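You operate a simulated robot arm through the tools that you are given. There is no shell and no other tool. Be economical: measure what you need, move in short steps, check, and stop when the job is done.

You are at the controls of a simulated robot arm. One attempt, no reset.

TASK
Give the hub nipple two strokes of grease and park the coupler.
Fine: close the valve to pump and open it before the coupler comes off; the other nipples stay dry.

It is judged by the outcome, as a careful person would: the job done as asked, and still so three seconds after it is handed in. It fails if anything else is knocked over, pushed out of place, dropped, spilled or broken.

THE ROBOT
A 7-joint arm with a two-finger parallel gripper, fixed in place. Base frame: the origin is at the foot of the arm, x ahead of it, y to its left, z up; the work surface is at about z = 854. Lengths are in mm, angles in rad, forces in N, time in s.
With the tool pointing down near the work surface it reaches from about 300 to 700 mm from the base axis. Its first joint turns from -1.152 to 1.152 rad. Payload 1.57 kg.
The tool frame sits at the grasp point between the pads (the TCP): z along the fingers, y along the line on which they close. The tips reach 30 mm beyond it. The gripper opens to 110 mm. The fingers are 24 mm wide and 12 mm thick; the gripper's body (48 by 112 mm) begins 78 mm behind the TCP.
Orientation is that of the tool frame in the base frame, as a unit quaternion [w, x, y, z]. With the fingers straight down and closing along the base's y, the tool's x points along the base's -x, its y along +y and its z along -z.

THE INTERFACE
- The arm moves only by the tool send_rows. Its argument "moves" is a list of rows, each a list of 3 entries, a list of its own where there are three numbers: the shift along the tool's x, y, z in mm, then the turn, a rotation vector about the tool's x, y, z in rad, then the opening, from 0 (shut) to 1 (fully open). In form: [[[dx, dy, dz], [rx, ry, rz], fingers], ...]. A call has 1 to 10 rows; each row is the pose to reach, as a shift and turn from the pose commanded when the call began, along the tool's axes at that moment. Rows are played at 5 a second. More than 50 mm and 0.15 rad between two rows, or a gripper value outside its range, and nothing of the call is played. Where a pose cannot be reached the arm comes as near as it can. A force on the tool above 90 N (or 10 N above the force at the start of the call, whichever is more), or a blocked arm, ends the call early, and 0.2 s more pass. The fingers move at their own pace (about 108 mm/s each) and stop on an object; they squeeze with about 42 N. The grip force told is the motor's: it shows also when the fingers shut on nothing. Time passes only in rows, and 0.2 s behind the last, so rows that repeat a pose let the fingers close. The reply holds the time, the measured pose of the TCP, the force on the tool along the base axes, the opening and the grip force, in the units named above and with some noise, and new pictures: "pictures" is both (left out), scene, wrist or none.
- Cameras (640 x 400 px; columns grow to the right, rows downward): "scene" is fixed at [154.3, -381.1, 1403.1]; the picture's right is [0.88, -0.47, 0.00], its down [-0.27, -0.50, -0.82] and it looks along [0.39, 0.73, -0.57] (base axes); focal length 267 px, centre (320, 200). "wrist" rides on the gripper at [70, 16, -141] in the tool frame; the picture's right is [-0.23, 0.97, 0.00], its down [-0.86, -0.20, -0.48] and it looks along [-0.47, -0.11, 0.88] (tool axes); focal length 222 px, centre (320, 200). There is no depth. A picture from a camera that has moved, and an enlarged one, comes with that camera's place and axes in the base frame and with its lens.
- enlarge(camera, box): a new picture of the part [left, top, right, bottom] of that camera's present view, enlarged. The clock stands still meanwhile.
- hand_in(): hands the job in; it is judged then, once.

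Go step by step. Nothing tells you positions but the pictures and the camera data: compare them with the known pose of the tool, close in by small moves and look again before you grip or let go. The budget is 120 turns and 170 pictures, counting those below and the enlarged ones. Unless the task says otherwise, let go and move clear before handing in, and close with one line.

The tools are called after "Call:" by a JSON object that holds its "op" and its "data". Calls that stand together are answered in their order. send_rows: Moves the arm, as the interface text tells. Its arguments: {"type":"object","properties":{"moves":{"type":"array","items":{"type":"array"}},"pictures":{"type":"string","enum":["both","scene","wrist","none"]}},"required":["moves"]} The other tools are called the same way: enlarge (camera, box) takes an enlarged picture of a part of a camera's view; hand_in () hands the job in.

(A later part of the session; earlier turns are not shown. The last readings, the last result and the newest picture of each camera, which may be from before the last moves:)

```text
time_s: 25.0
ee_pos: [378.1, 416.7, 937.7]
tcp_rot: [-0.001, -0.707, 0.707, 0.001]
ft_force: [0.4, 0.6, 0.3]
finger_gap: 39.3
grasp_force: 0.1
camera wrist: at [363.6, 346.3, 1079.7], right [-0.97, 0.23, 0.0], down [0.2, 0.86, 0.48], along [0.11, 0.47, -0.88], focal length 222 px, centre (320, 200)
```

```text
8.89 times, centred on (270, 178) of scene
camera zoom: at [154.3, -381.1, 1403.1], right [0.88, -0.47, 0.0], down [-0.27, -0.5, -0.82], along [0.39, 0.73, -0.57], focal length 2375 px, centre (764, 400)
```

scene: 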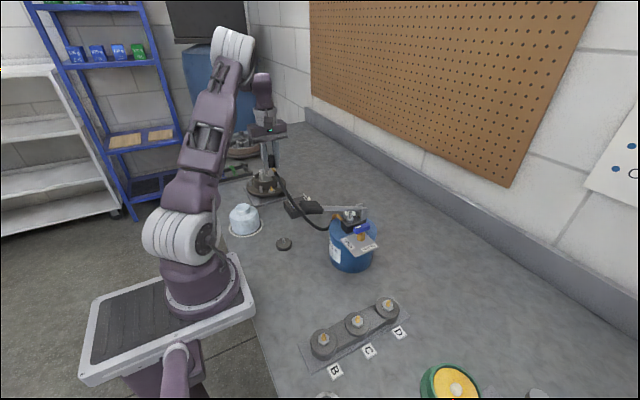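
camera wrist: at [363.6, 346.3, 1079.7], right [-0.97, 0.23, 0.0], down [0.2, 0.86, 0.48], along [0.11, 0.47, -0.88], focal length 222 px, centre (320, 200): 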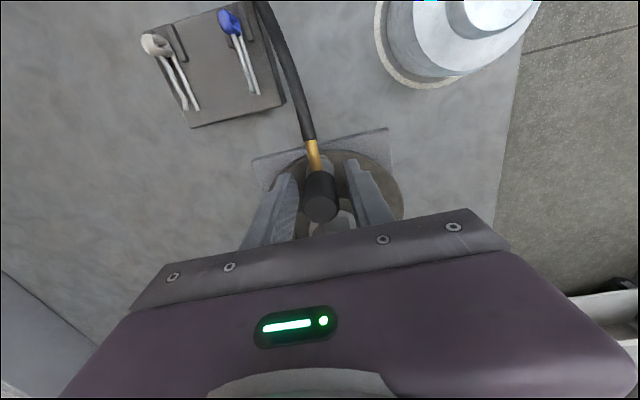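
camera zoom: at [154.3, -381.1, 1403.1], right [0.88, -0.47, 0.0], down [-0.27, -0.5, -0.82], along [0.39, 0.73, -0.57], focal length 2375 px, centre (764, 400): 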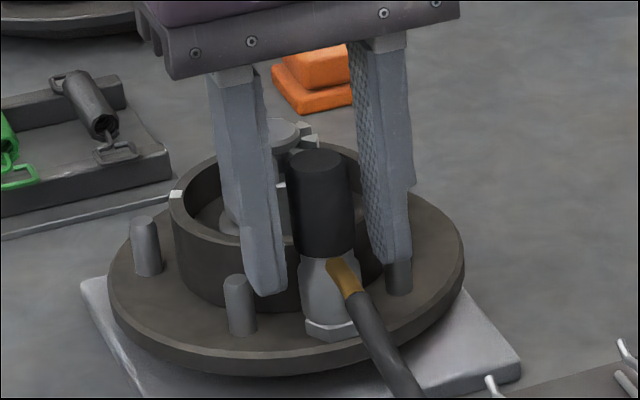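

The coupler stands on the hub nipple by itself. I'll rise straight up and check that it stays.

Call:
{"op": "send_rows", "data": {"moves": [[[0, 0, -10], [0, 0, 0], 0.36], [[0, 0, -30], [0, 0, 0], 0.36], [[0, 0, -60], [0, 0, 0], 0.4], [[0, 0, -100], [0, 0, 0], 0.4], [[20, 0, -140], [0, 0, 0], 0.4], [[55, 0, -170], [0, 0, 0], 0.4], [[95, 0, -190], [0, 0, 0], 0.4], [[135, 0, -210], [0, 0, 0], 0.4], [[170, 0, -210], [0, 0, 0], 0.4], [[170, 0, -210], [0, 0, 0], 0.4]]}}

Call:
{"op": "enlarge", "data": {"camera": "scene", "box": [230, 140, 400, 280]}}

```text
time_s: 27.2
ee_pos: [378.8, 246.5, 1149.3]
tcp_rot: [0.0, -0.707, 0.707, 0.001]
ft_force: [-0.1, -0.4, -0.3]
finger_gap: 44.0
grasp_force: 0.1
camera wrist: at [364.6, 176.7, 1290.2], right [-0.97, 0.23, 0.0], down [0.2, 0.86, 0.48], along [0.11, 0.47, -0.88], focal length 222 px, centre (320, 200)
```

scene: 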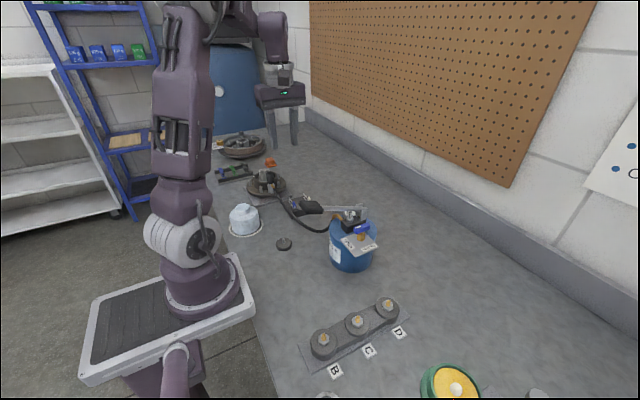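
wrist: 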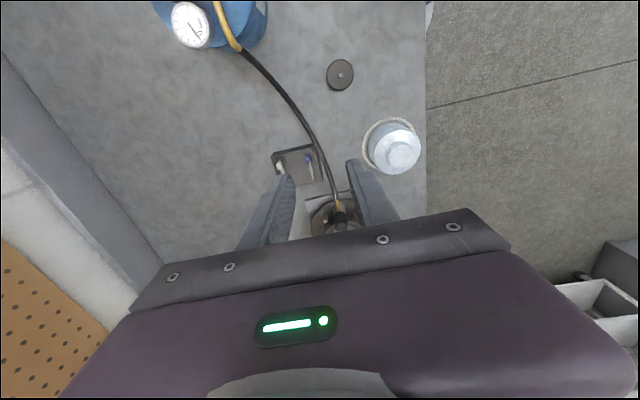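

```text
2.86 times, centred on (315, 210) of scene
camera zoom: at [154.3, -381.2, 1403.1], right [0.88, -0.47, 0.0], down [-0.27, -0.5, -0.82], along [0.39, 0.73, -0.57], focal length 763 px, centre (334, 171)
```

zoom: 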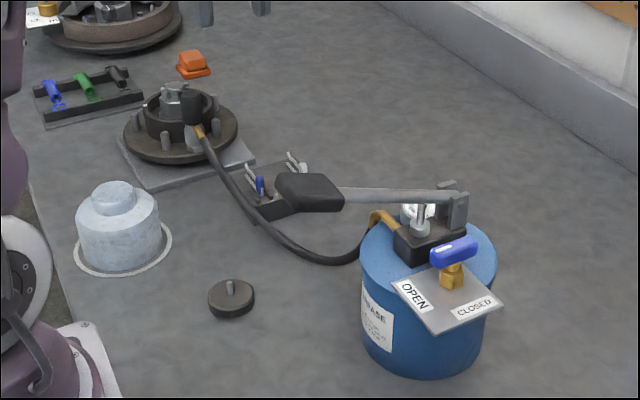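

The coupler holds on the hub nipple. The valve handle is near (468, 0, 986) and its white mark points to OPEN (-x), so closing means turning it to -y. I'll go above it and turn the gripper back by 90°.

Call:
{"op": "send_rows", "data": {"moves": [[[30, -9, 0], [0, 0, 0.14], 0.4], [[60, -18, 0], [0, 0, 0.28], 0.4], [[90, -27, 0], [0, 0, 0.42], 0.4], [[120, -36, 0], [0, 0, 0.56], 0.4], [[150, -45, 0], [0, 0, 0.7], 0.4], [[180, -54, 0], [0, 0, 0.84], 0.4], [[205, -63, 0], [0, 0, 0.98], 0.4], [[225, -72, 0], [0, 0, 1.12], 0.4], [[240, -80, 0], [0, 0, 1.26], 0.4], [[246, -86, 0], [0, 0, 1.4], 0.4]], "pictures": "none"}}

Call:
{"op": "send_rows", "data": {"moves": [[[0, 0, 0], [0, 0, 0.1], 0.4], [[0, 0, 10], [0, 0, 0.171], 0.4], [[0, 0, 25], [0, 0, 0.171], 0.4], [[0, 0, 25], [0, 0, 0.171], 0.4]]}}

Call:
{"op": "enlarge", "data": {"camera": "wrist", "box": [220, 80, 440, 240]}}

```text
time_s: 29.4
ee_pos: [464.1, 0.7, 1148.8]
tcp_rot: [0.0, -0.085, 0.996, 0.001]
ft_force: [0.0, -0.1, -0.1]
finger_gap: 44.1
grasp_force: 0.0
```

```text
time_s: 30.4
ee_pos: [466.1, -0.8, 1122.4]
tcp_rot: [0.0, -0.001, 1.0, 0.0]
ft_force: [0.4, -1.0, 0.4]
finger_gap: 44.1
grasp_force: 0.1
camera wrist: at [397.3, 15.1, 1264.7], right [0.23, 0.97, 0.0], down [0.86, -0.2, 0.48], along [0.47, -0.11, -0.88], focal length 222 px, centre (320, 200)
```

scene: 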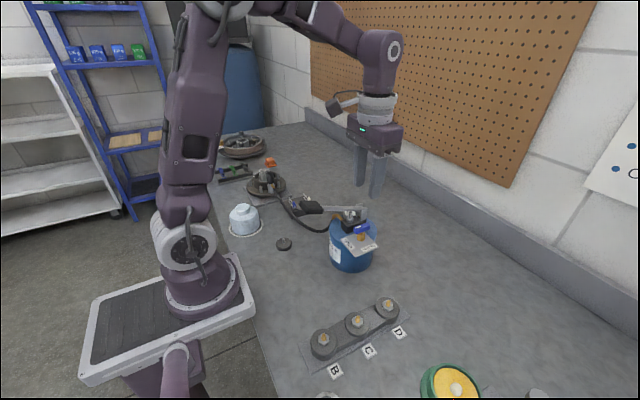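
wrist: 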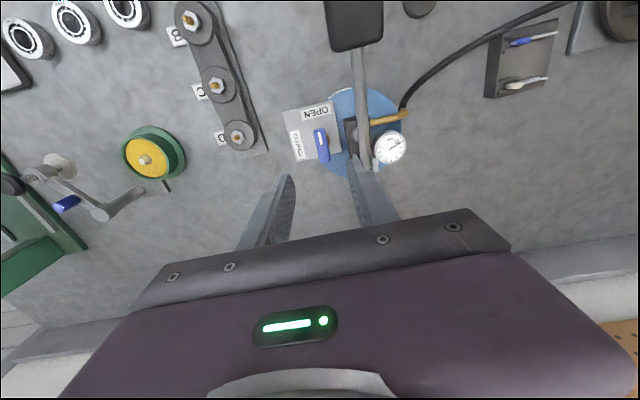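

```text
2.50 times, centred on (330, 160) of wrist
camera zoom: at [397.3, 15.1, 1264.7], right [0.23, 0.97, 0.0], down [0.86, -0.2, 0.48], along [0.47, -0.11, -0.88], focal length 555 px, centre (295, 300)
```

zoom: 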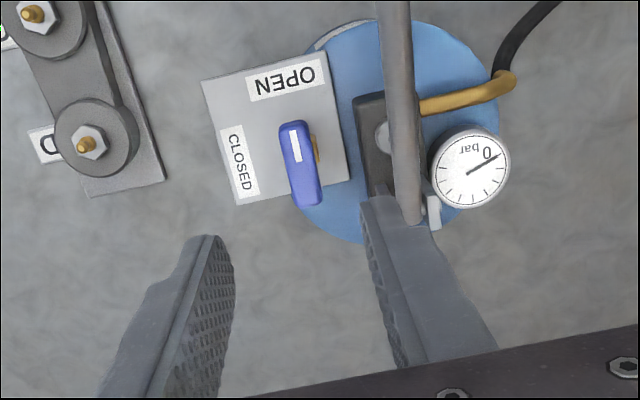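

The handle is centred near (467.5, 1) and points to OPEN, and the lever bar is at y≈50. I'll narrow the fingers and descend partway.

Call:
{"op": "send_rows", "data": {"moves": [[[-1.5, 1.5, 20], [0, 0, 0], 0.33], [[-1.5, 1.5, 45], [0, 0, 0], 0.33], [[-1.5, 1.5, 70], [0, 0, 0], 0.33], [[-1.5, 1.5, 85], [0, 0, 0], 0.33], [[-1.5, 1.5, 85], [0, 0, 0], 0.33]]}}

Call:
{"op": "enlarge", "data": {"camera": "wrist", "box": [240, 100, 400, 230]}}

Call:
{"op": "enlarge", "data": {"camera": "scene", "box": [300, 170, 420, 270]}}

```text
time_s: 31.6
ee_pos: [465.5, 3.5, 1040.2]
tcp_rot: [-0.001, 0.001, 1.0, 0.0]
ft_force: [0.0, -0.3, 0.7]
finger_gap: 36.0
grasp_force: 0.0
camera wrist: at [396.9, 18.2, 1180.5], right [0.23, 0.97, 0.0], down [0.86, -0.2, 0.48], along [0.47, -0.11, -0.88], focal length 222 px, centre (320, 200)
```

scene: 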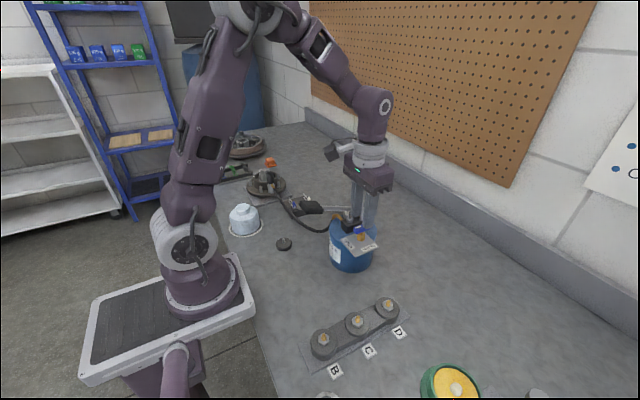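
wrist: 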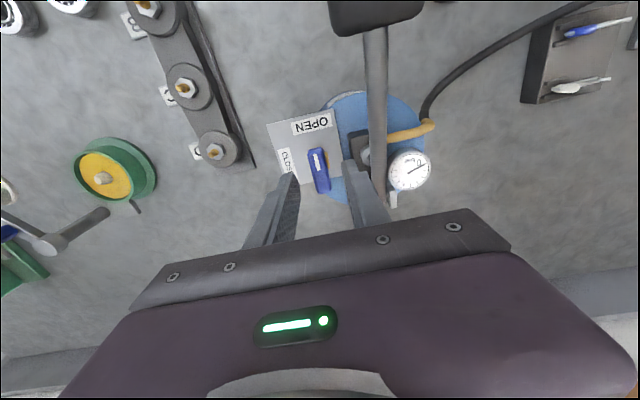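

```text
3.08 times, centred on (320, 165) of wrist
camera zoom: at [396.9, 18.2, 1180.5], right [0.23, 0.97, 0.0], down [0.86, -0.2, 0.48], along [0.47, -0.11, -0.88], focal length 684 px, centre (320, 308)
```

zoom: 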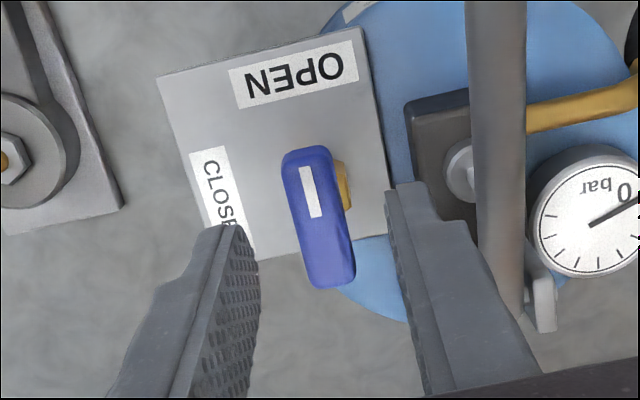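

```text
4.00 times, centred on (360, 220) of scene
camera zoom: at [154.3, -381.1, 1403.1], right [0.88, -0.47, 0.0], down [-0.27, -0.5, -0.82], along [0.39, 0.73, -0.57], focal length 1069 px, centre (160, 120)
```

zoom: 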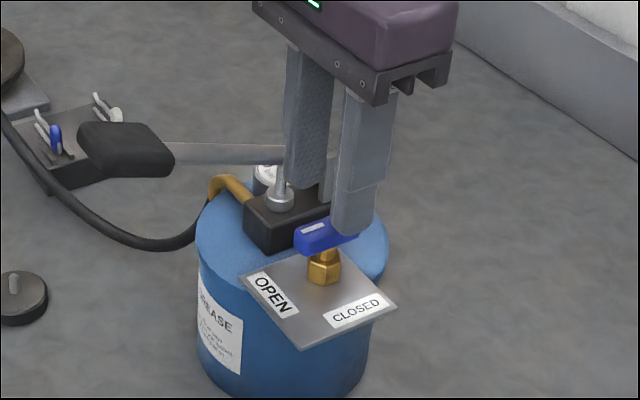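

Call:
{"op": "send_rows", "data": {"moves": [[[0, -1, 15], [0, 0, 0], 0.33], [[0, -1, 28], [0, 0, 0], 0.33], [[0, -1, 36], [0, 0, 0], 0.33], [[0, -1, 36], [0, 0, 0], 0.33]]}}

Call:
{"op": "enlarge", "data": {"camera": "scene", "box": [320, 190, 400, 260]}}

Call:
{"op": "enlarge", "data": {"camera": "wrist", "box": [240, 100, 400, 230]}}

```text
time_s: 32.6
ee_pos: [465.0, 0.8, 1001.4]
tcp_rot: [-0.001, 0.0, 1.0, 0.0]
ft_force: [-1.0, -0.2, -0.7]
finger_gap: 36.3
grasp_force: 0.0
camera wrist: at [397.3, 16.7, 1144.2], right [0.23, 0.97, 0.0], down [0.86, -0.2, 0.48], along [0.47, -0.11, -0.88], focal length 222 px, centre (320, 200)
```

scene: 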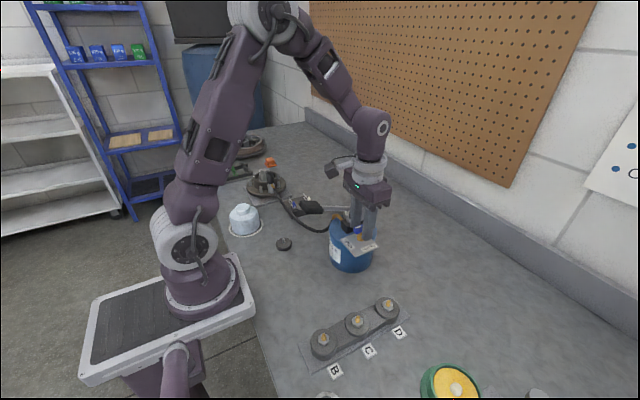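
wrist: 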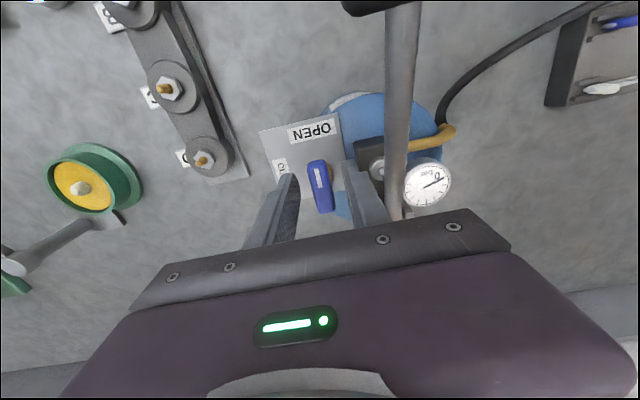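

```text
5.71 times, centred on (360, 225) of scene
camera zoom: at [154.3, -381.1, 1403.1], right [0.88, -0.47, 0.0], down [-0.27, -0.5, -0.82], along [0.39, 0.73, -0.57], focal length 1527 px, centre (91, 57)
```

zoom: 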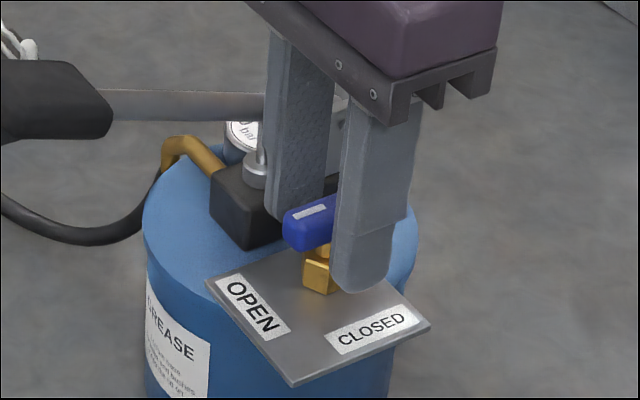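

```text
3.08 times, centred on (320, 165) of wrist
camera zoom: at [397.3, 16.7, 1144.2], right [0.23, 0.97, 0.0], down [0.86, -0.2, 0.48], along [0.47, -0.11, -0.88], focal length 684 px, centre (320, 308)
```

zoom: 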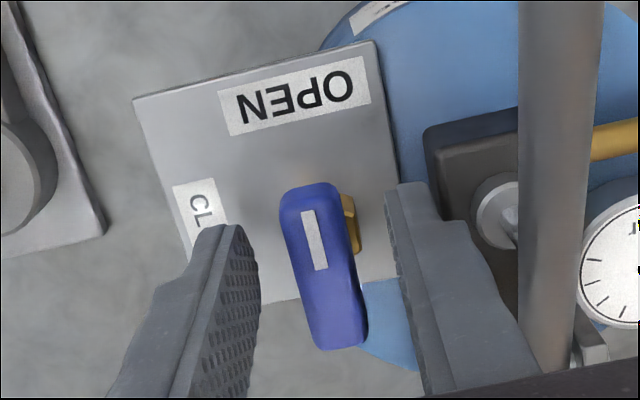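

The handle is between the fingers. I'll raise 5 mm to clear the brass nut and centre on the stem, then close.

Call:
{"op": "send_rows", "data": {"moves": [[[2, 0, -5], [0, 0, 0], 0.33], [[2, 0, -5], [0, 0, 0], 0.2], [[2, 0, -5], [0, 0, 0], 0.1], [[2, 0, -5], [0, 0, 0], 0], [[2, 0, -5], [0, 0, 0], 0], [[2, 0, -5], [0, 0, 0], 0]], "pictures": "wrist"}}

```text
time_s: 34.0
ee_pos: [463.1, 1.2, 1007.8]
tcp_rot: [0.0, 0.0, 1.0, 0.0]
ft_force: [-1.1, 13.5, -0.8]
finger_gap: 14.9
grasp_force: 30.9
camera wrist: at [395.6, 17.3, 1149.0], right [0.23, 0.97, 0.0], down [0.86, -0.2, 0.48], along [0.47, -0.11, -0.88], focal length 222 px, centre (320, 200)
```

wrist: 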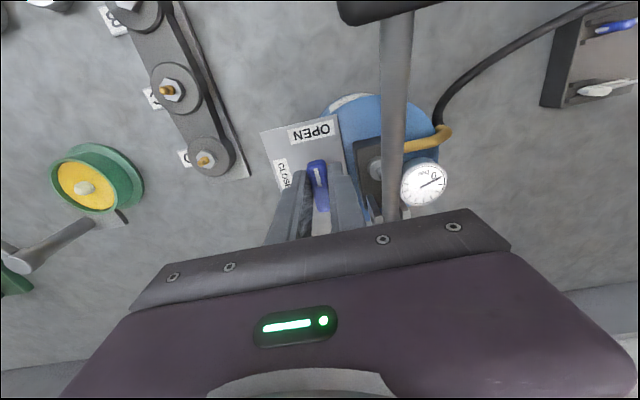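

Gripped at 14.9 mm. I'll turn the handle counter-clockwise as seen from above, OPEN to CLOSED, in steps.

Call:
{"op": "send_rows", "data": {"moves": [[[0, 1, 0], [0, 0, -0.1], 0], [[0, 1, 0], [0, 0, -0.22], 0], [[0, 1, 0], [0, 0, -0.34], 0], [[0, 1, 0], [0, 0, -0.46], 0], [[0, 1, 0], [0, 0, -0.58], 0], [[0, 1, 0], [0, 0, -0.7], 0], [[0, 1, 0], [0, 0, -0.78], 0]], "pictures": "both"}}

```text
time_s: 35.6
ee_pos: [465.6, -1.0, 1007.6]
tcp_rot: [0.0, -0.381, 0.925, -0.001]
ft_force: [17.0, -37.2, 3.2]
finger_gap: 14.9
grasp_force: 30.7
camera wrist: at [405.4, -38.6, 1148.9], right [-0.52, 0.85, 0.0], down [0.75, 0.46, 0.48], along [0.41, 0.25, -0.88], focal length 222 px, centre (320, 200)
```

scene: 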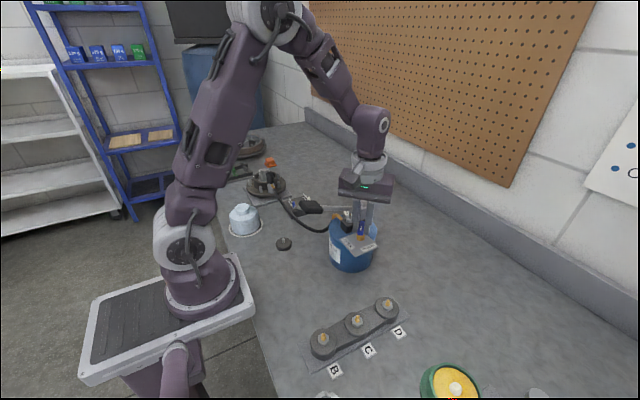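
wrist: 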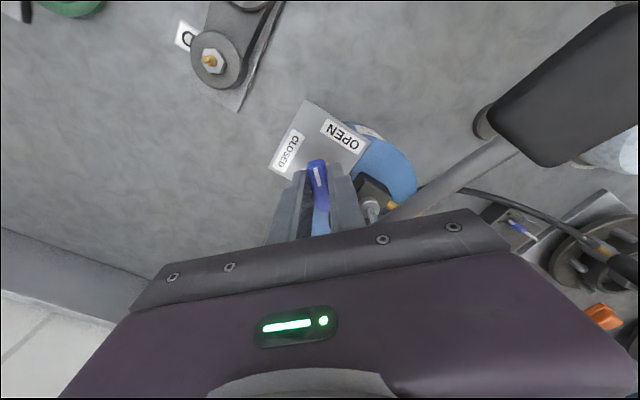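

It's turning, with some side load because the stem axis is about 4 mm further +x. I'll correct that and finish the turn.

Call:
{"op": "send_rows", "data": {"moves": [[[-1.2, -1.5, 0], [0, 0, 0], 0], [[-2.5, -3.1, 0], [0, 0, -0.1], 0], [[-2.5, -3.1, 0], [0, 0, -0.22], 0], [[-2.5, -3.1, 0], [0, 0, -0.34], 0], [[-2.5, -3.1, 0], [0, 0, -0.46], 0], [[-2.5, -3.1, 0], [0, 0, -0.58], 0], [[-2.5, -3.1, 0], [0, 0, -0.7], 0], [[-2.5, -3.1, 0], [0, 0, -0.79], 0], [[-2.5, -3.1, 0], [0, 0, -0.79], 0]]}}

Call:
{"op": "enlarge", "data": {"camera": "scene", "box": [320, 190, 400, 260]}}

```text
time_s: 37.6
ee_pos: [467.3, 2.5, 1007.8]
tcp_rot: [0.001, -0.707, 0.707, 0.0]
ft_force: [10.3, -19.6, -5.7]
finger_gap: 14.7
grasp_force: 31.0
camera wrist: at [453.4, -69.1, 1148.5], right [-0.97, 0.23, 0.0], down [0.2, 0.85, 0.48], along [0.11, 0.47, -0.88], focal length 222 px, centre (320, 200)
```

scene: 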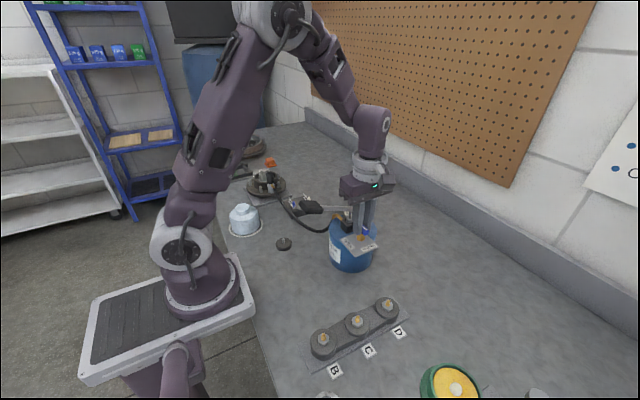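
wrist: 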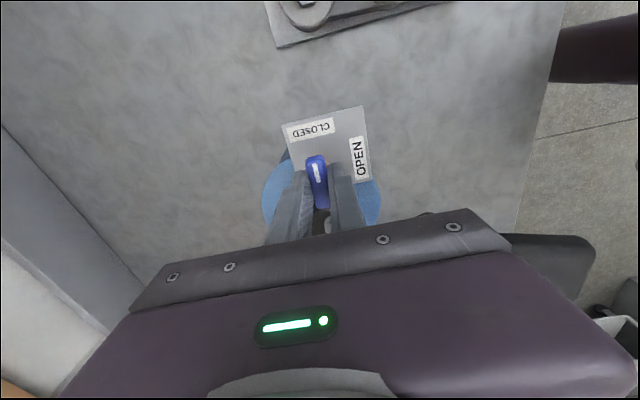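

```text
5.71 times, centred on (360, 225) of scene
camera zoom: at [154.6, -381.7, 1402.8], right [0.88, -0.47, 0.0], down [-0.27, -0.5, -0.82], along [0.39, 0.73, -0.57], focal length 1527 px, centre (91, 57)
```

zoom: 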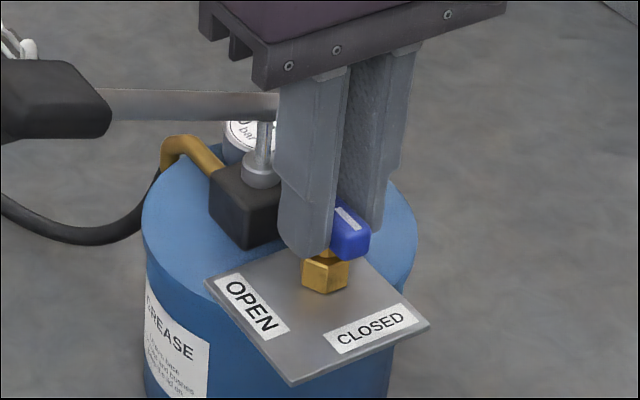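

The handle now points to CLOSED. I'll nudge it slightly against the stop, release and rise.

Call:
{"op": "send_rows", "data": {"moves": [[[0, 0, 0], [0, 0, -0.05], 0], [[0, 0, 0], [0, 0, -0.05], 0], [[0, 0, 0], [0, 0, 0], 0], [[0, 0, 0], [0, 0, 0], 0.2], [[0, 0, 0], [0, 0, 0], 0.33], [[0, 0, -10], [0, 0, 0], 0.33], [[0, 0, -40], [0, 0, 0], 0.33], [[0, 0, -80], [0, 0, 0], 0.33], [[0, 0, -110], [0, 0, 0], 0.33], [[0, 0, -110], [0, 0, 0], 0.33]]}}

Call:
{"op": "enlarge", "data": {"camera": "wrist", "box": [240, 60, 400, 230]}}

Call:
{"op": "enlarge", "data": {"camera": "scene", "box": [290, 180, 410, 280]}}

```text
time_s: 39.8
ee_pos: [466.7, 1.2, 1119.3]
tcp_rot: [-0.001, 0.708, -0.707, 0.0]
ft_force: [0.0, -0.1, 0.3]
finger_gap: 36.2
grasp_force: 0.0
camera wrist: at [452.0, -69.1, 1259.2], right [-0.97, 0.23, 0.0], down [0.2, 0.85, 0.48], along [0.11, 0.47, -0.88], focal length 222 px, centre (320, 200)
```

scene: 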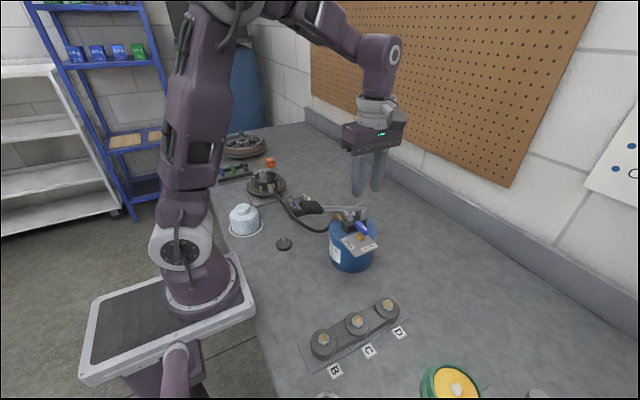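
wrist: 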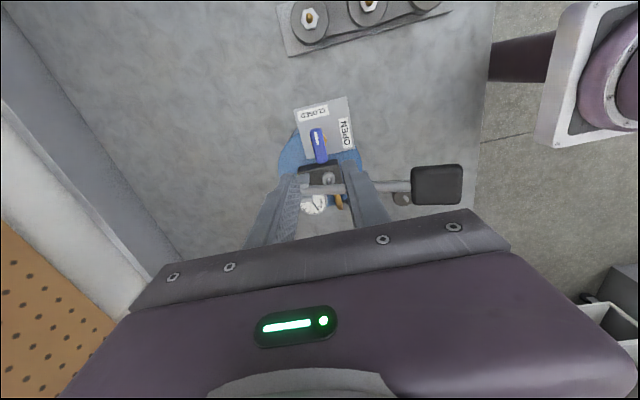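

```text
2.35 times, centred on (320, 145) of wrist
camera zoom: at [452.0, -69.1, 1259.2], right [-0.97, 0.23, 0.0], down [0.2, 0.85, 0.48], along [0.11, 0.47, -0.88], focal length 523 px, centre (320, 329)
```

zoom: 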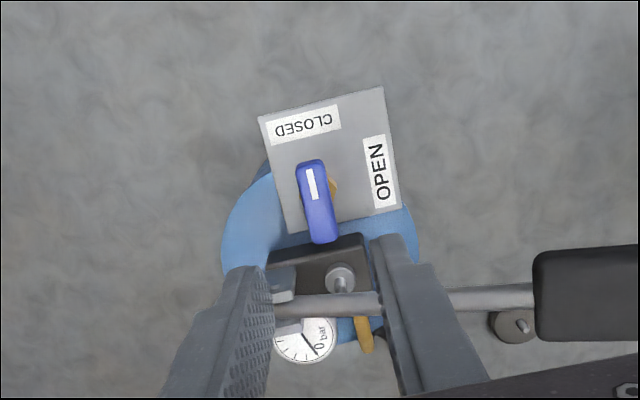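

```text
4.00 times, centred on (350, 230) of scene
camera zoom: at [154.3, -381.1, 1403.1], right [0.88, -0.47, 0.0], down [-0.27, -0.5, -0.82], along [0.39, 0.73, -0.57], focal length 1069 px, centre (200, 80)
```

zoom: 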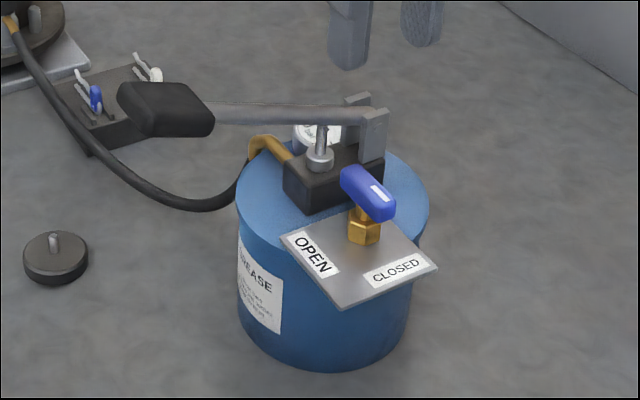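

The valve is CLOSED. Next is the pump lever, whose handle is near (361, 51, 1052) with the pivot near (510, 52, 990). I'll move above it and turn the fingers to straddle it along y.

Call:
{"op": "send_rows", "data": {"moves": [[[0, 0, -20], [0, 0, 0.14], 0.5], [[-5, 15, -30], [0, 0, 0.28], 0.6], [[-10, 30, -30], [0, 0, 0.42], 0.6], [[-16, 45, -30], [0, 0, 0.56], 0.6], [[-22, 60, -30], [0, 0, 0.7], 0.6], [[-28, 75, -30], [0, 0, 0.84], 0.6], [[-34, 88, -30], [0, 0, 0.98], 0.6], [[-40, 98, -30], [0, 0, 1.12], 0.6], [[-46, 104, -30], [0, 0, 1.26], 0.6], [[-50, 106, -30], [0, 0, 1.4], 0.6]], "pictures": "none"}}

Call:
{"op": "send_rows", "data": {"moves": [[[0, 0, 0], [0, 0, 0.1], 0.6], [[0, 0, 0], [0, 0, 0.171], 0.6], [[0, 0, 0], [0, 0, 0.171], 0.6]]}}

Call:
{"op": "enlarge", "data": {"camera": "wrist", "box": [220, 80, 440, 240]}}

Call:
{"op": "enlarge", "data": {"camera": "scene", "box": [270, 140, 390, 240]}}

```text
time_s: 42.0
ee_pos: [361.0, 52.0, 1149.1]
tcp_rot: [0.0, -0.083, 0.997, 0.0]
ft_force: [0.7, 0.2, -0.4]
finger_gap: 65.9
grasp_force: 0.1
```

```text
time_s: 42.8
ee_pos: [361.4, 52.2, 1147.0]
tcp_rot: [0.0, 0.001, 1.0, 0.001]
ft_force: [-0.7, 1.1, 1.0]
finger_gap: 65.9
grasp_force: 0.0
camera wrist: at [293.6, 67.3, 1289.0], right [0.23, 0.97, 0.0], down [0.85, -0.2, 0.48], along [0.47, -0.11, -0.88], focal length 222 px, centre (320, 200)
```

scene: 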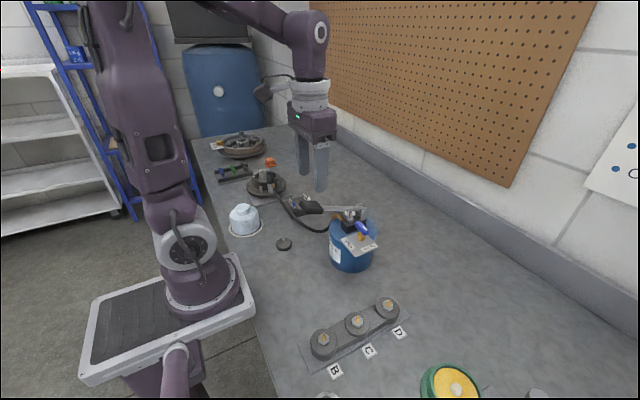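
wrist: 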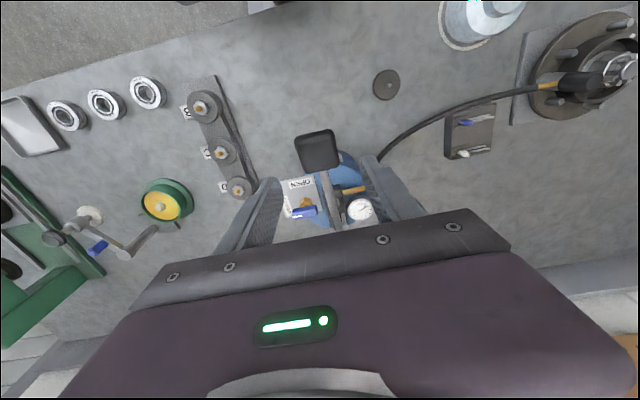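

```text
2.50 times, centred on (330, 160) of wrist
camera zoom: at [293.6, 67.3, 1289.0], right [0.23, 0.97, 0.0], down [0.85, -0.2, 0.48], along [0.47, -0.11, -0.88], focal length 555 px, centre (295, 300)
```

zoom: 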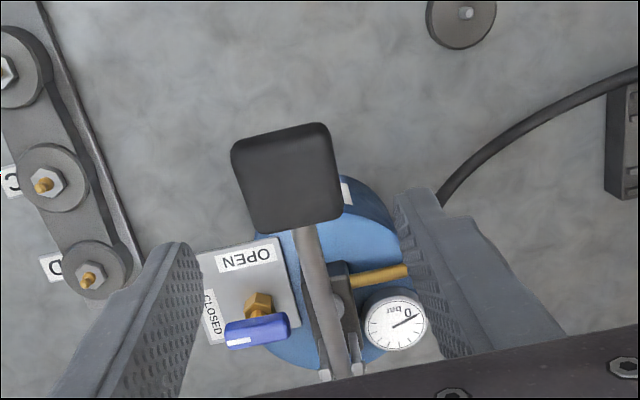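

```text
4.00 times, centred on (330, 190) of scene
camera zoom: at [154.3, -381.1, 1403.1], right [0.88, -0.47, 0.0], down [-0.27, -0.5, -0.82], along [0.39, 0.73, -0.57], focal length 1069 px, centre (280, 240)
```

zoom: 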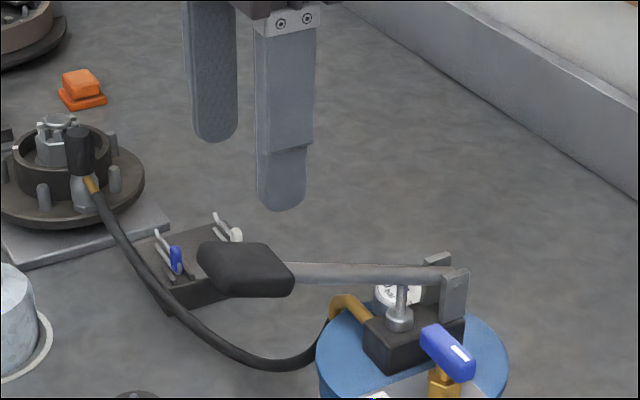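

The handle is centred near (357, 49.5) and is about 41 mm wide. I'll descend to straddle it and grip.

Call:
{"op": "send_rows", "data": {"moves": [[[4, -2.7, 30], [0, 0, 0], 0.62], [[4, -2.7, 55], [0, 0, 0], 0.62], [[4, -2.7, 75], [0, 0, 0], 0.62], [[4, -2.7, 90], [0, 0, 0], 0.62], [[4, -2.7, 90], [0, 0, 0], 0.62]]}}

Call:
{"op": "enlarge", "data": {"camera": "wrist", "box": [220, 80, 440, 240]}}

Call:
{"op": "enlarge", "data": {"camera": "scene", "box": [270, 140, 390, 240]}}

```text
time_s: 44.0
ee_pos: [358.7, 48.5, 1057.5]
tcp_rot: [0.001, 0.001, 1.0, 0.0]
ft_force: [0.4, 0.0, -0.5]
finger_gap: 68.5
grasp_force: 0.1
camera wrist: at [290.4, 64.5, 1198.9], right [0.23, 0.97, 0.0], down [0.86, -0.2, 0.48], along [0.47, -0.11, -0.88], focal length 222 px, centre (320, 200)
```

scene: 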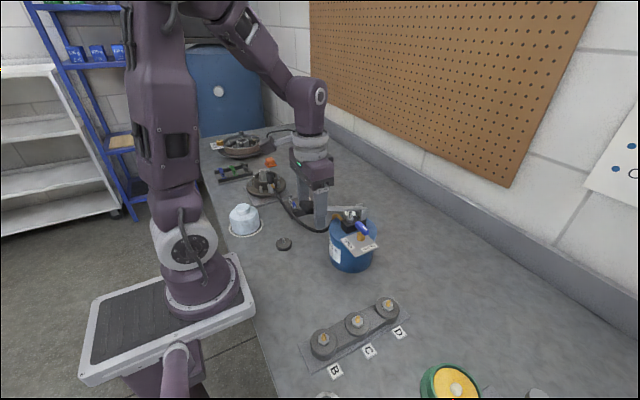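
wrist: 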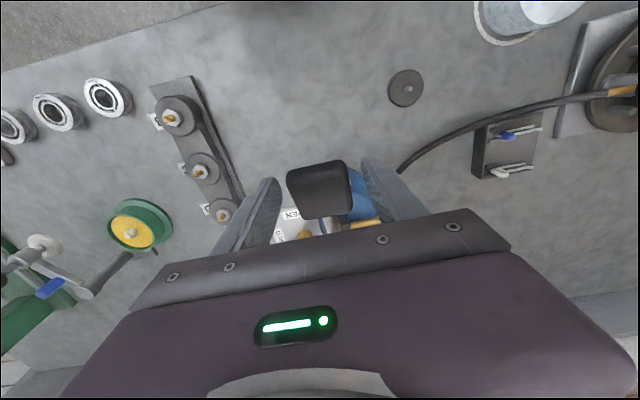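

```text
2.50 times, centred on (330, 160) of wrist
camera zoom: at [290.4, 64.5, 1198.9], right [0.23, 0.97, 0.0], down [0.86, -0.2, 0.48], along [0.47, -0.11, -0.88], focal length 555 px, centre (295, 300)
```

zoom: 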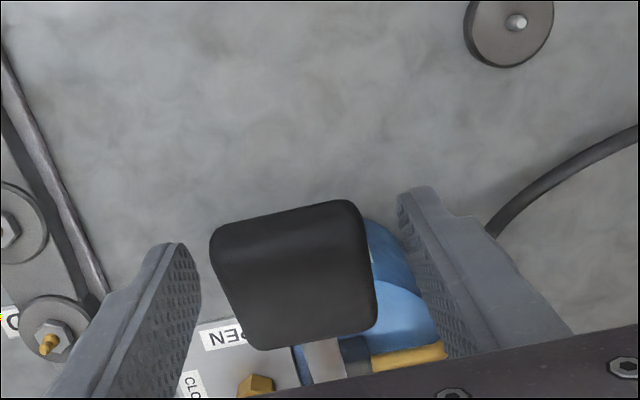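

```text
4.00 times, centred on (330, 190) of scene
camera zoom: at [154.3, -381.1, 1403.1], right [0.88, -0.47, 0.0], down [-0.27, -0.5, -0.82], along [0.39, 0.73, -0.57], focal length 1069 px, centre (280, 240)
```

zoom: 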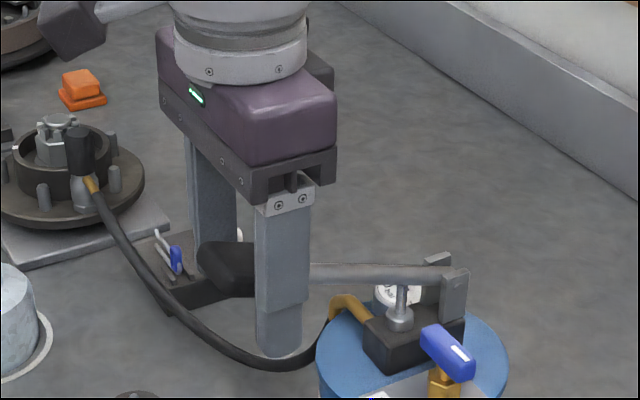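

Call:
{"op": "send_rows", "data": {"moves": [[[2, 0, 0], [0, 0, 0], 0.5], [[2, 0, 0], [0, 0, 0], 0.35], [[2, 0, 0], [0, 0, 0], 0.2], [[2, 0, 0], [0, 0, 0], 0], [[2, 0, 0], [0, 0, 0], 0]], "pictures": "none"}}

```text
time_s: 45.2
ee_pos: [356.8, 49.8, 1057.5]
tcp_rot: [0.0, 0.0, 1.0, 0.0]
ft_force: [2.2, 5.9, -2.7]
finger_gap: 42.0
grasp_force: 44.9
```

Gripped at 42 mm. I'll start the first stroke by moving the handle down its arc a little to feel the force.

Call:
{"op": "send_rows", "data": {"moves": [[[3.2, 0, 7.8], [0, -0.05, 0], 0], [[5.9, 0, 15.7], [0, -0.1, 0], 0], [[8.3, 0, 23.8], [0, -0.15, 0], 0], [[10.3, 0, 31.9], [0, -0.2, 0], 0], [[10.3, 0, 31.9], [0, -0.2, 0], 0]]}}

Call:
{"op": "enlarge", "data": {"camera": "scene", "box": [270, 140, 390, 240]}}

```text
time_s: 46.4
ee_pos: [347.3, 50.0, 1027.1]
tcp_rot: [0.08, 0.0, 0.997, 0.003]
ft_force: [4.1, -5.5, 9.2]
finger_gap: 41.7
grasp_force: 45.2
out of reach, approached as far as the arm can: row 4, 5
camera wrist: at [257.5, 64.9, 1155.2], right [0.23, 0.97, 0.04], down [0.77, -0.2, 0.61], along [0.6, -0.11, -0.79], focal length 222 px, centre (320, 200)
```

scene: 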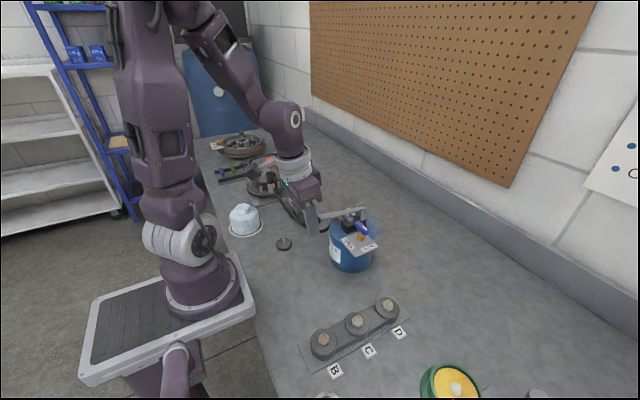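
wrist: 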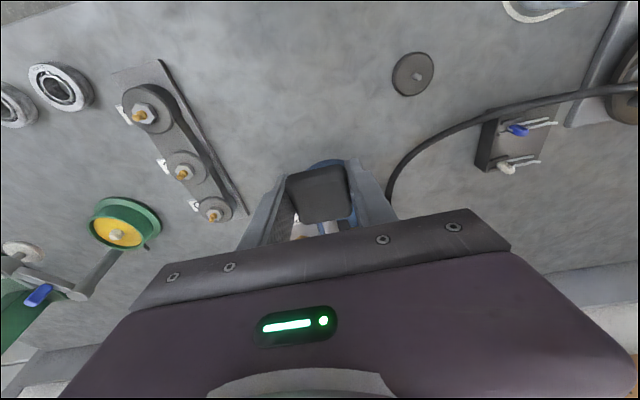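

```text
4.00 times, centred on (330, 190) of scene
camera zoom: at [154.2, -381.3, 1403.0], right [0.88, -0.47, 0.0], down [-0.27, -0.5, -0.82], along [0.39, 0.73, -0.57], focal length 1069 px, centre (280, 240)
```

zoom: 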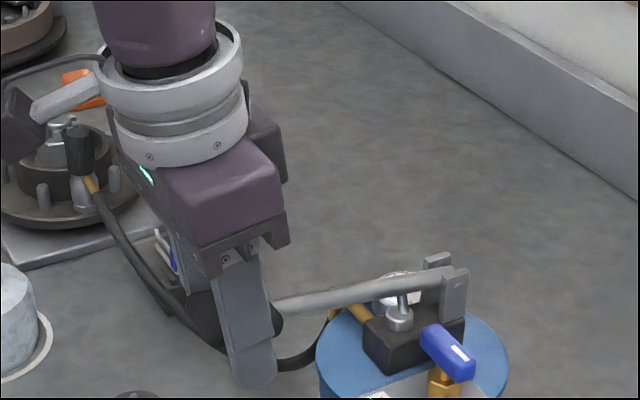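

The arm can't tilt further, so I'll bring the tool back to vertical while continuing down. The handle can pivot between the pads.

Call:
{"op": "send_rows", "data": {"moves": [[[3, 0, 8], [0, 0.05, 0], 0], [[6, 0, 16], [0, 0.1, 0], 0], [[8.5, 0, 24], [0, 0.15, 0], 0], [[10.2, 0, 31.7], [0, 0.2, 0], 0], [[11.5, 0, 40], [0, 0.2, 0], 0], [[12.9, 0, 48.2], [0, 0.2, 0], 0], [[12.9, 0, 48.2], [0, 0.2, 0], 0]]}}

Call:
{"op": "enlarge", "data": {"camera": "scene", "box": [270, 160, 390, 260]}}

```text
time_s: 48.0
ee_pos: [345.1, 49.6, 977.2]
tcp_rot: [0.0, 0.001, 1.0, 0.0]
ft_force: [2.6, -22.4, 11.1]
finger_gap: 41.6
grasp_force: 44.9
camera wrist: at [277.0, 65.6, 1118.2], right [0.23, 0.97, 0.0], down [0.85, -0.2, 0.48], along [0.47, -0.11, -0.88], focal length 222 px, centre (320, 200)
```

scene: 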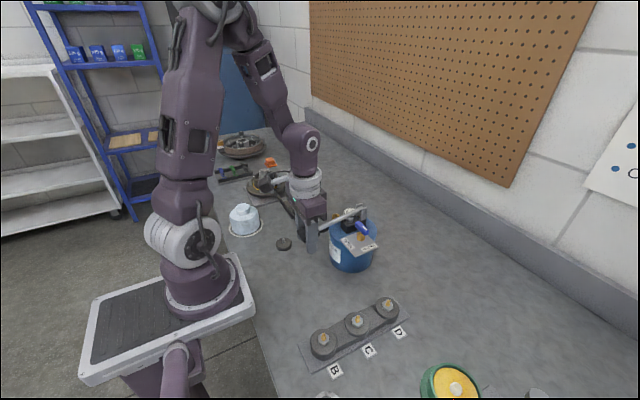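
wrist: 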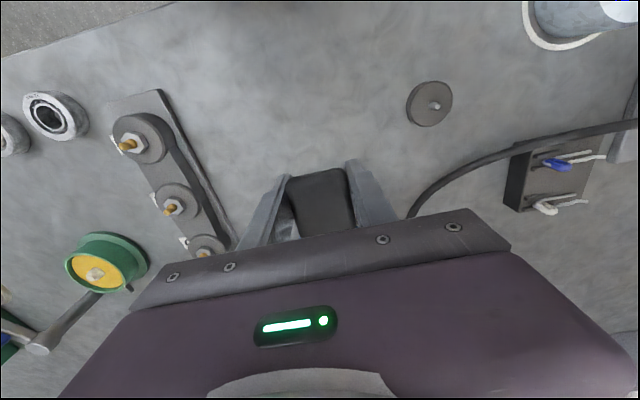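

```text
4.00 times, centred on (330, 210) of scene
camera zoom: at [154.2, -381.8, 1402.9], right [0.88, -0.47, 0.0], down [-0.27, -0.5, -0.82], along [0.39, 0.73, -0.57], focal length 1069 px, centre (280, 160)
```

zoom: 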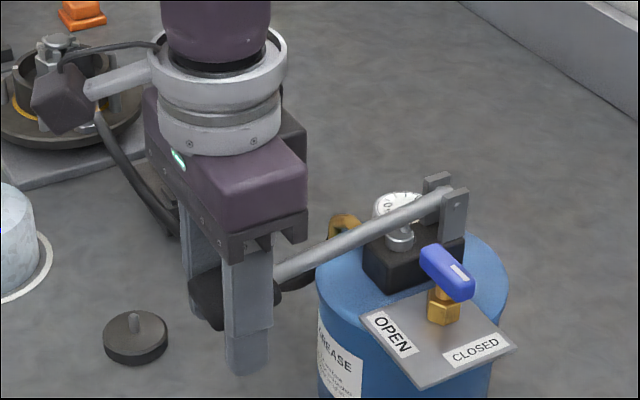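

Call:
{"op": "enlarge", "data": {"camera": "scene", "box": [235, 160, 305, 210]}}

Call:
{"op": "enlarge", "data": {"camera": "scene", "box": [325, 190, 375, 230]}}

```text
8.00 times, centred on (270, 185) of scene
camera zoom: at [154.2, -381.8, 1402.9], right [0.88, -0.47, 0.0], down [-0.27, -0.5, -0.82], along [0.39, 0.73, -0.57], focal length 2138 px, centre (720, 320)
```

zoom: 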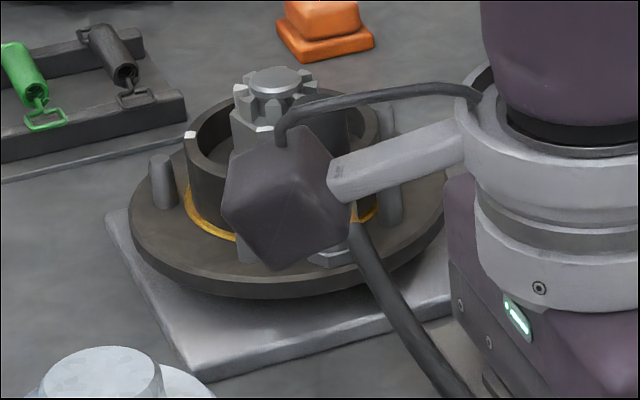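

```text
10.00 times, centred on (350, 210) of scene
camera zoom: at [154.2, -381.8, 1402.9], right [0.88, -0.47, 0.0], down [-0.27, -0.5, -0.82], along [0.39, 0.73, -0.57], focal length 2672 px, centre (20, 100)
```

zoom: 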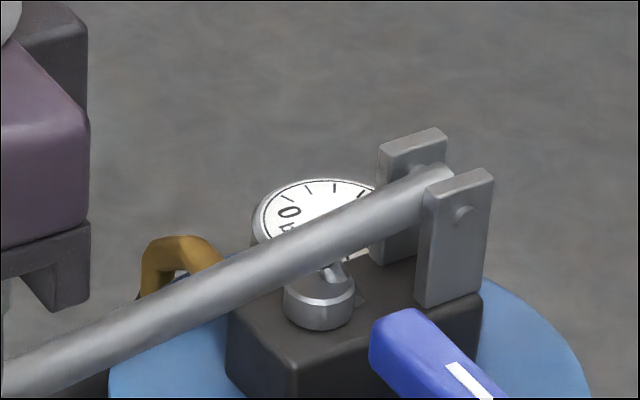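

A thin grease line has appeared around the hub's ring, so the pump works. I'll continue down gently until I feel the lever's stop.

Call:
{"op": "send_rows", "data": {"moves": [[[-0.5, -0.7, 4], [0, 0, 0], 0], [[-1, -0.7, 8], [0, 0, 0], 0], [[-1, -0.7, 8], [0, 0, 0], 0]], "pictures": "none"}}

Call:
{"op": "enlarge", "data": {"camera": "scene", "box": [270, 160, 390, 260]}}

```text
time_s: 48.8
ee_pos: [346.4, 50.5, 968.5]
tcp_rot: [0.001, 0.001, 1.0, 0.0]
ft_force: [0.0, -5.8, 11.2]
finger_gap: 41.8
grasp_force: 45.4
```

```text
4.00 times, centred on (330, 210) of scene
camera zoom: at [154.1, -381.3, 1403.0], right [0.88, -0.47, 0.0], down [-0.27, -0.5, -0.82], along [0.39, 0.73, -0.57], focal length 1069 px, centre (280, 160)
```

zoom: 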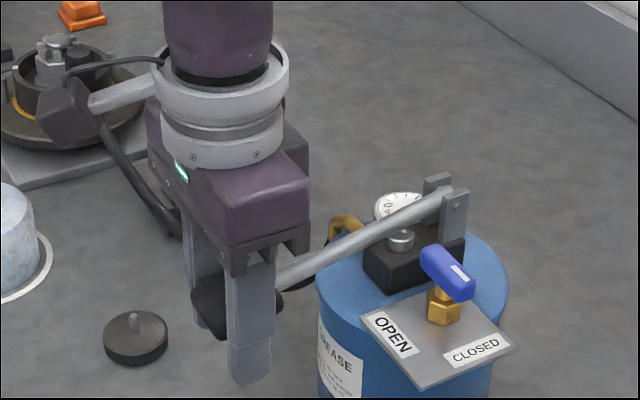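

Call:
{"op": "send_rows", "data": {"moves": [[[-1, 0, 4], [0, 0, 0], 0], [[-2, 0, 8], [0, 0, 0], 0], [[-3, 0, 12], [0, 0, 0], 0], [[-3, 0, 12], [0, 0, 0], 0]], "pictures": "none"}}

Call:
{"op": "enlarge", "data": {"camera": "scene", "box": [270, 160, 390, 260]}}

```text
time_s: 49.8
ee_pos: [349.5, 49.9, 957.3]
tcp_rot: [0.0, 0.0, 1.0, 0.0]
ft_force: [-11.8, 24.8, 30.3]
finger_gap: 41.6
grasp_force: 45.1
```

```text
4.00 times, centred on (330, 210) of scene
camera zoom: at [153.6, -380.5, 1403.3], right [0.88, -0.47, 0.0], down [-0.26, -0.5, -0.82], along [0.39, 0.73, -0.57], focal length 1069 px, centre (280, 160)
```

zoom: 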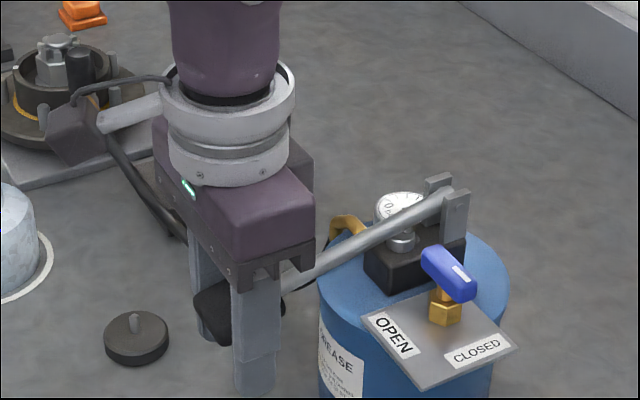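

The force has risen to 30 N, so that is the bottom stop. I'll bring the handle back up its arc to the top.

Call:
{"op": "send_rows", "data": {"moves": [[[3, 0, -9], [0, 0, 0], 0], [[5, 0, -17.5], [0, 0, 0], 0], [[5.5, 0, -34.5], [0, 0, 0], 0], [[5, 0, -52.5], [0, 0, 0], 0], [[2.5, 0, -68], [0, 0, 0], 0], [[-2, 0, -84.5], [0, 0, 0], 0], [[-8, 0, -99.5], [0, 0, 0], 0], [[-8, 0, -99.5], [0, 0, 0], 0]]}}

Call:
{"op": "enlarge", "data": {"camera": "scene", "box": [230, 150, 390, 260]}}

```text
time_s: 51.4
ee_pos: [351.3, 49.5, 1043.1]
tcp_rot: [-0.007, 0.001, 1.0, -0.001]
ft_force: [14.3, 11.6, -52.3]
finger_gap: 41.9
grasp_force: 44.8
stopped in row 7: the force on the tool passed its limit (the readings are from after the stop); the commanded pose is now the measured one
camera wrist: at [285.4, 65.6, 1186.5], right [0.23, 0.97, 0.0], down [0.86, -0.2, 0.47], along [0.45, -0.11, -0.89], focal length 222 px, centre (320, 200)
```

scene: 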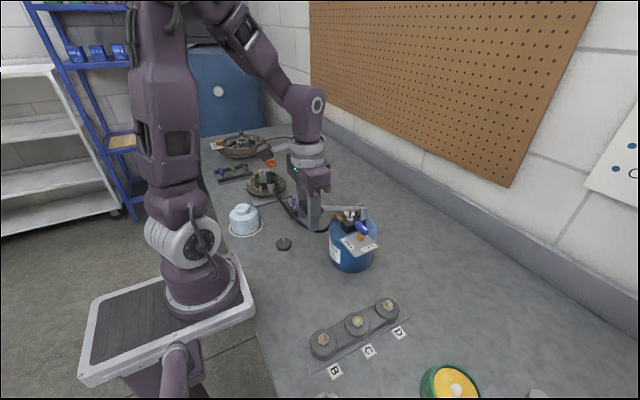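
wrist: 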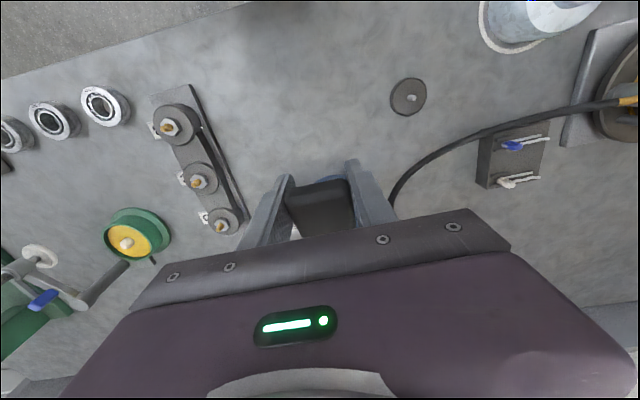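

```text
3.64 times, centred on (310, 205) of scene
camera zoom: at [155.3, -380.7, 1403.1], right [0.88, -0.47, 0.0], down [-0.27, -0.5, -0.82], along [0.39, 0.73, -0.57], focal length 972 px, centre (356, 182)
```

zoom: 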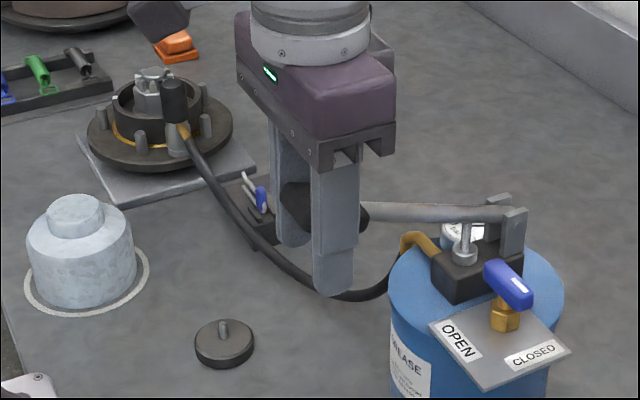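

The lever is back at its upper stop. Now the second stroke: down to the bottom along the same arc.

Call:
{"op": "send_rows", "data": {"moves": [[[2.5, 0, 9], [0, -0.007, 0], 0], [[4.8, 0, 18], [0, -0.014, 0], 0], [[7.3, 0, 33], [0, -0.014, 0], 0], [[7.8, 0, 51], [0, -0.014, 0], 0], [[7.3, 0, 68], [0, -0.014, 0], 0], [[5.3, 0, 78], [0, -0.014, 0], 0], [[3, 0, 86], [0, -0.014, 0], 0], [[3, 0, 86], [0, -0.014, 0], 0]], "pictures": "none"}}

Call:
{"op": "enlarge", "data": {"camera": "scene", "box": [230, 150, 390, 260]}}

```text
time_s: 53.2
ee_pos: [343.7, 50.8, 958.5]
tcp_rot: [0.0, 0.0, 1.0, -0.001]
ft_force: [-10.5, 47.9, 7.2]
finger_gap: 41.7
grasp_force: 44.4
```

```text
3.64 times, centred on (310, 205) of scene
camera zoom: at [153.8, -379.8, 1403.5], right [0.88, -0.47, 0.0], down [-0.26, -0.5, -0.82], along [0.39, 0.73, -0.57], focal length 972 px, centre (356, 182)
```

zoom: 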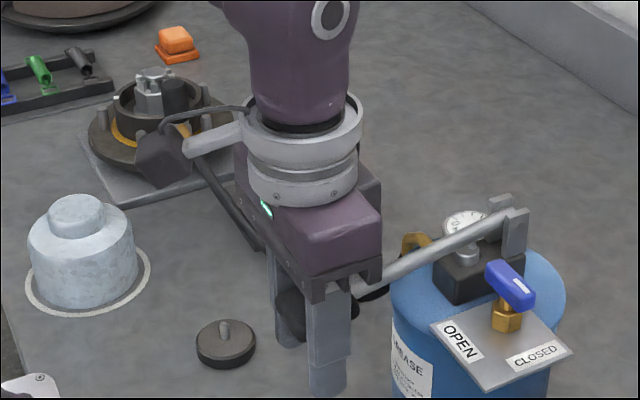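

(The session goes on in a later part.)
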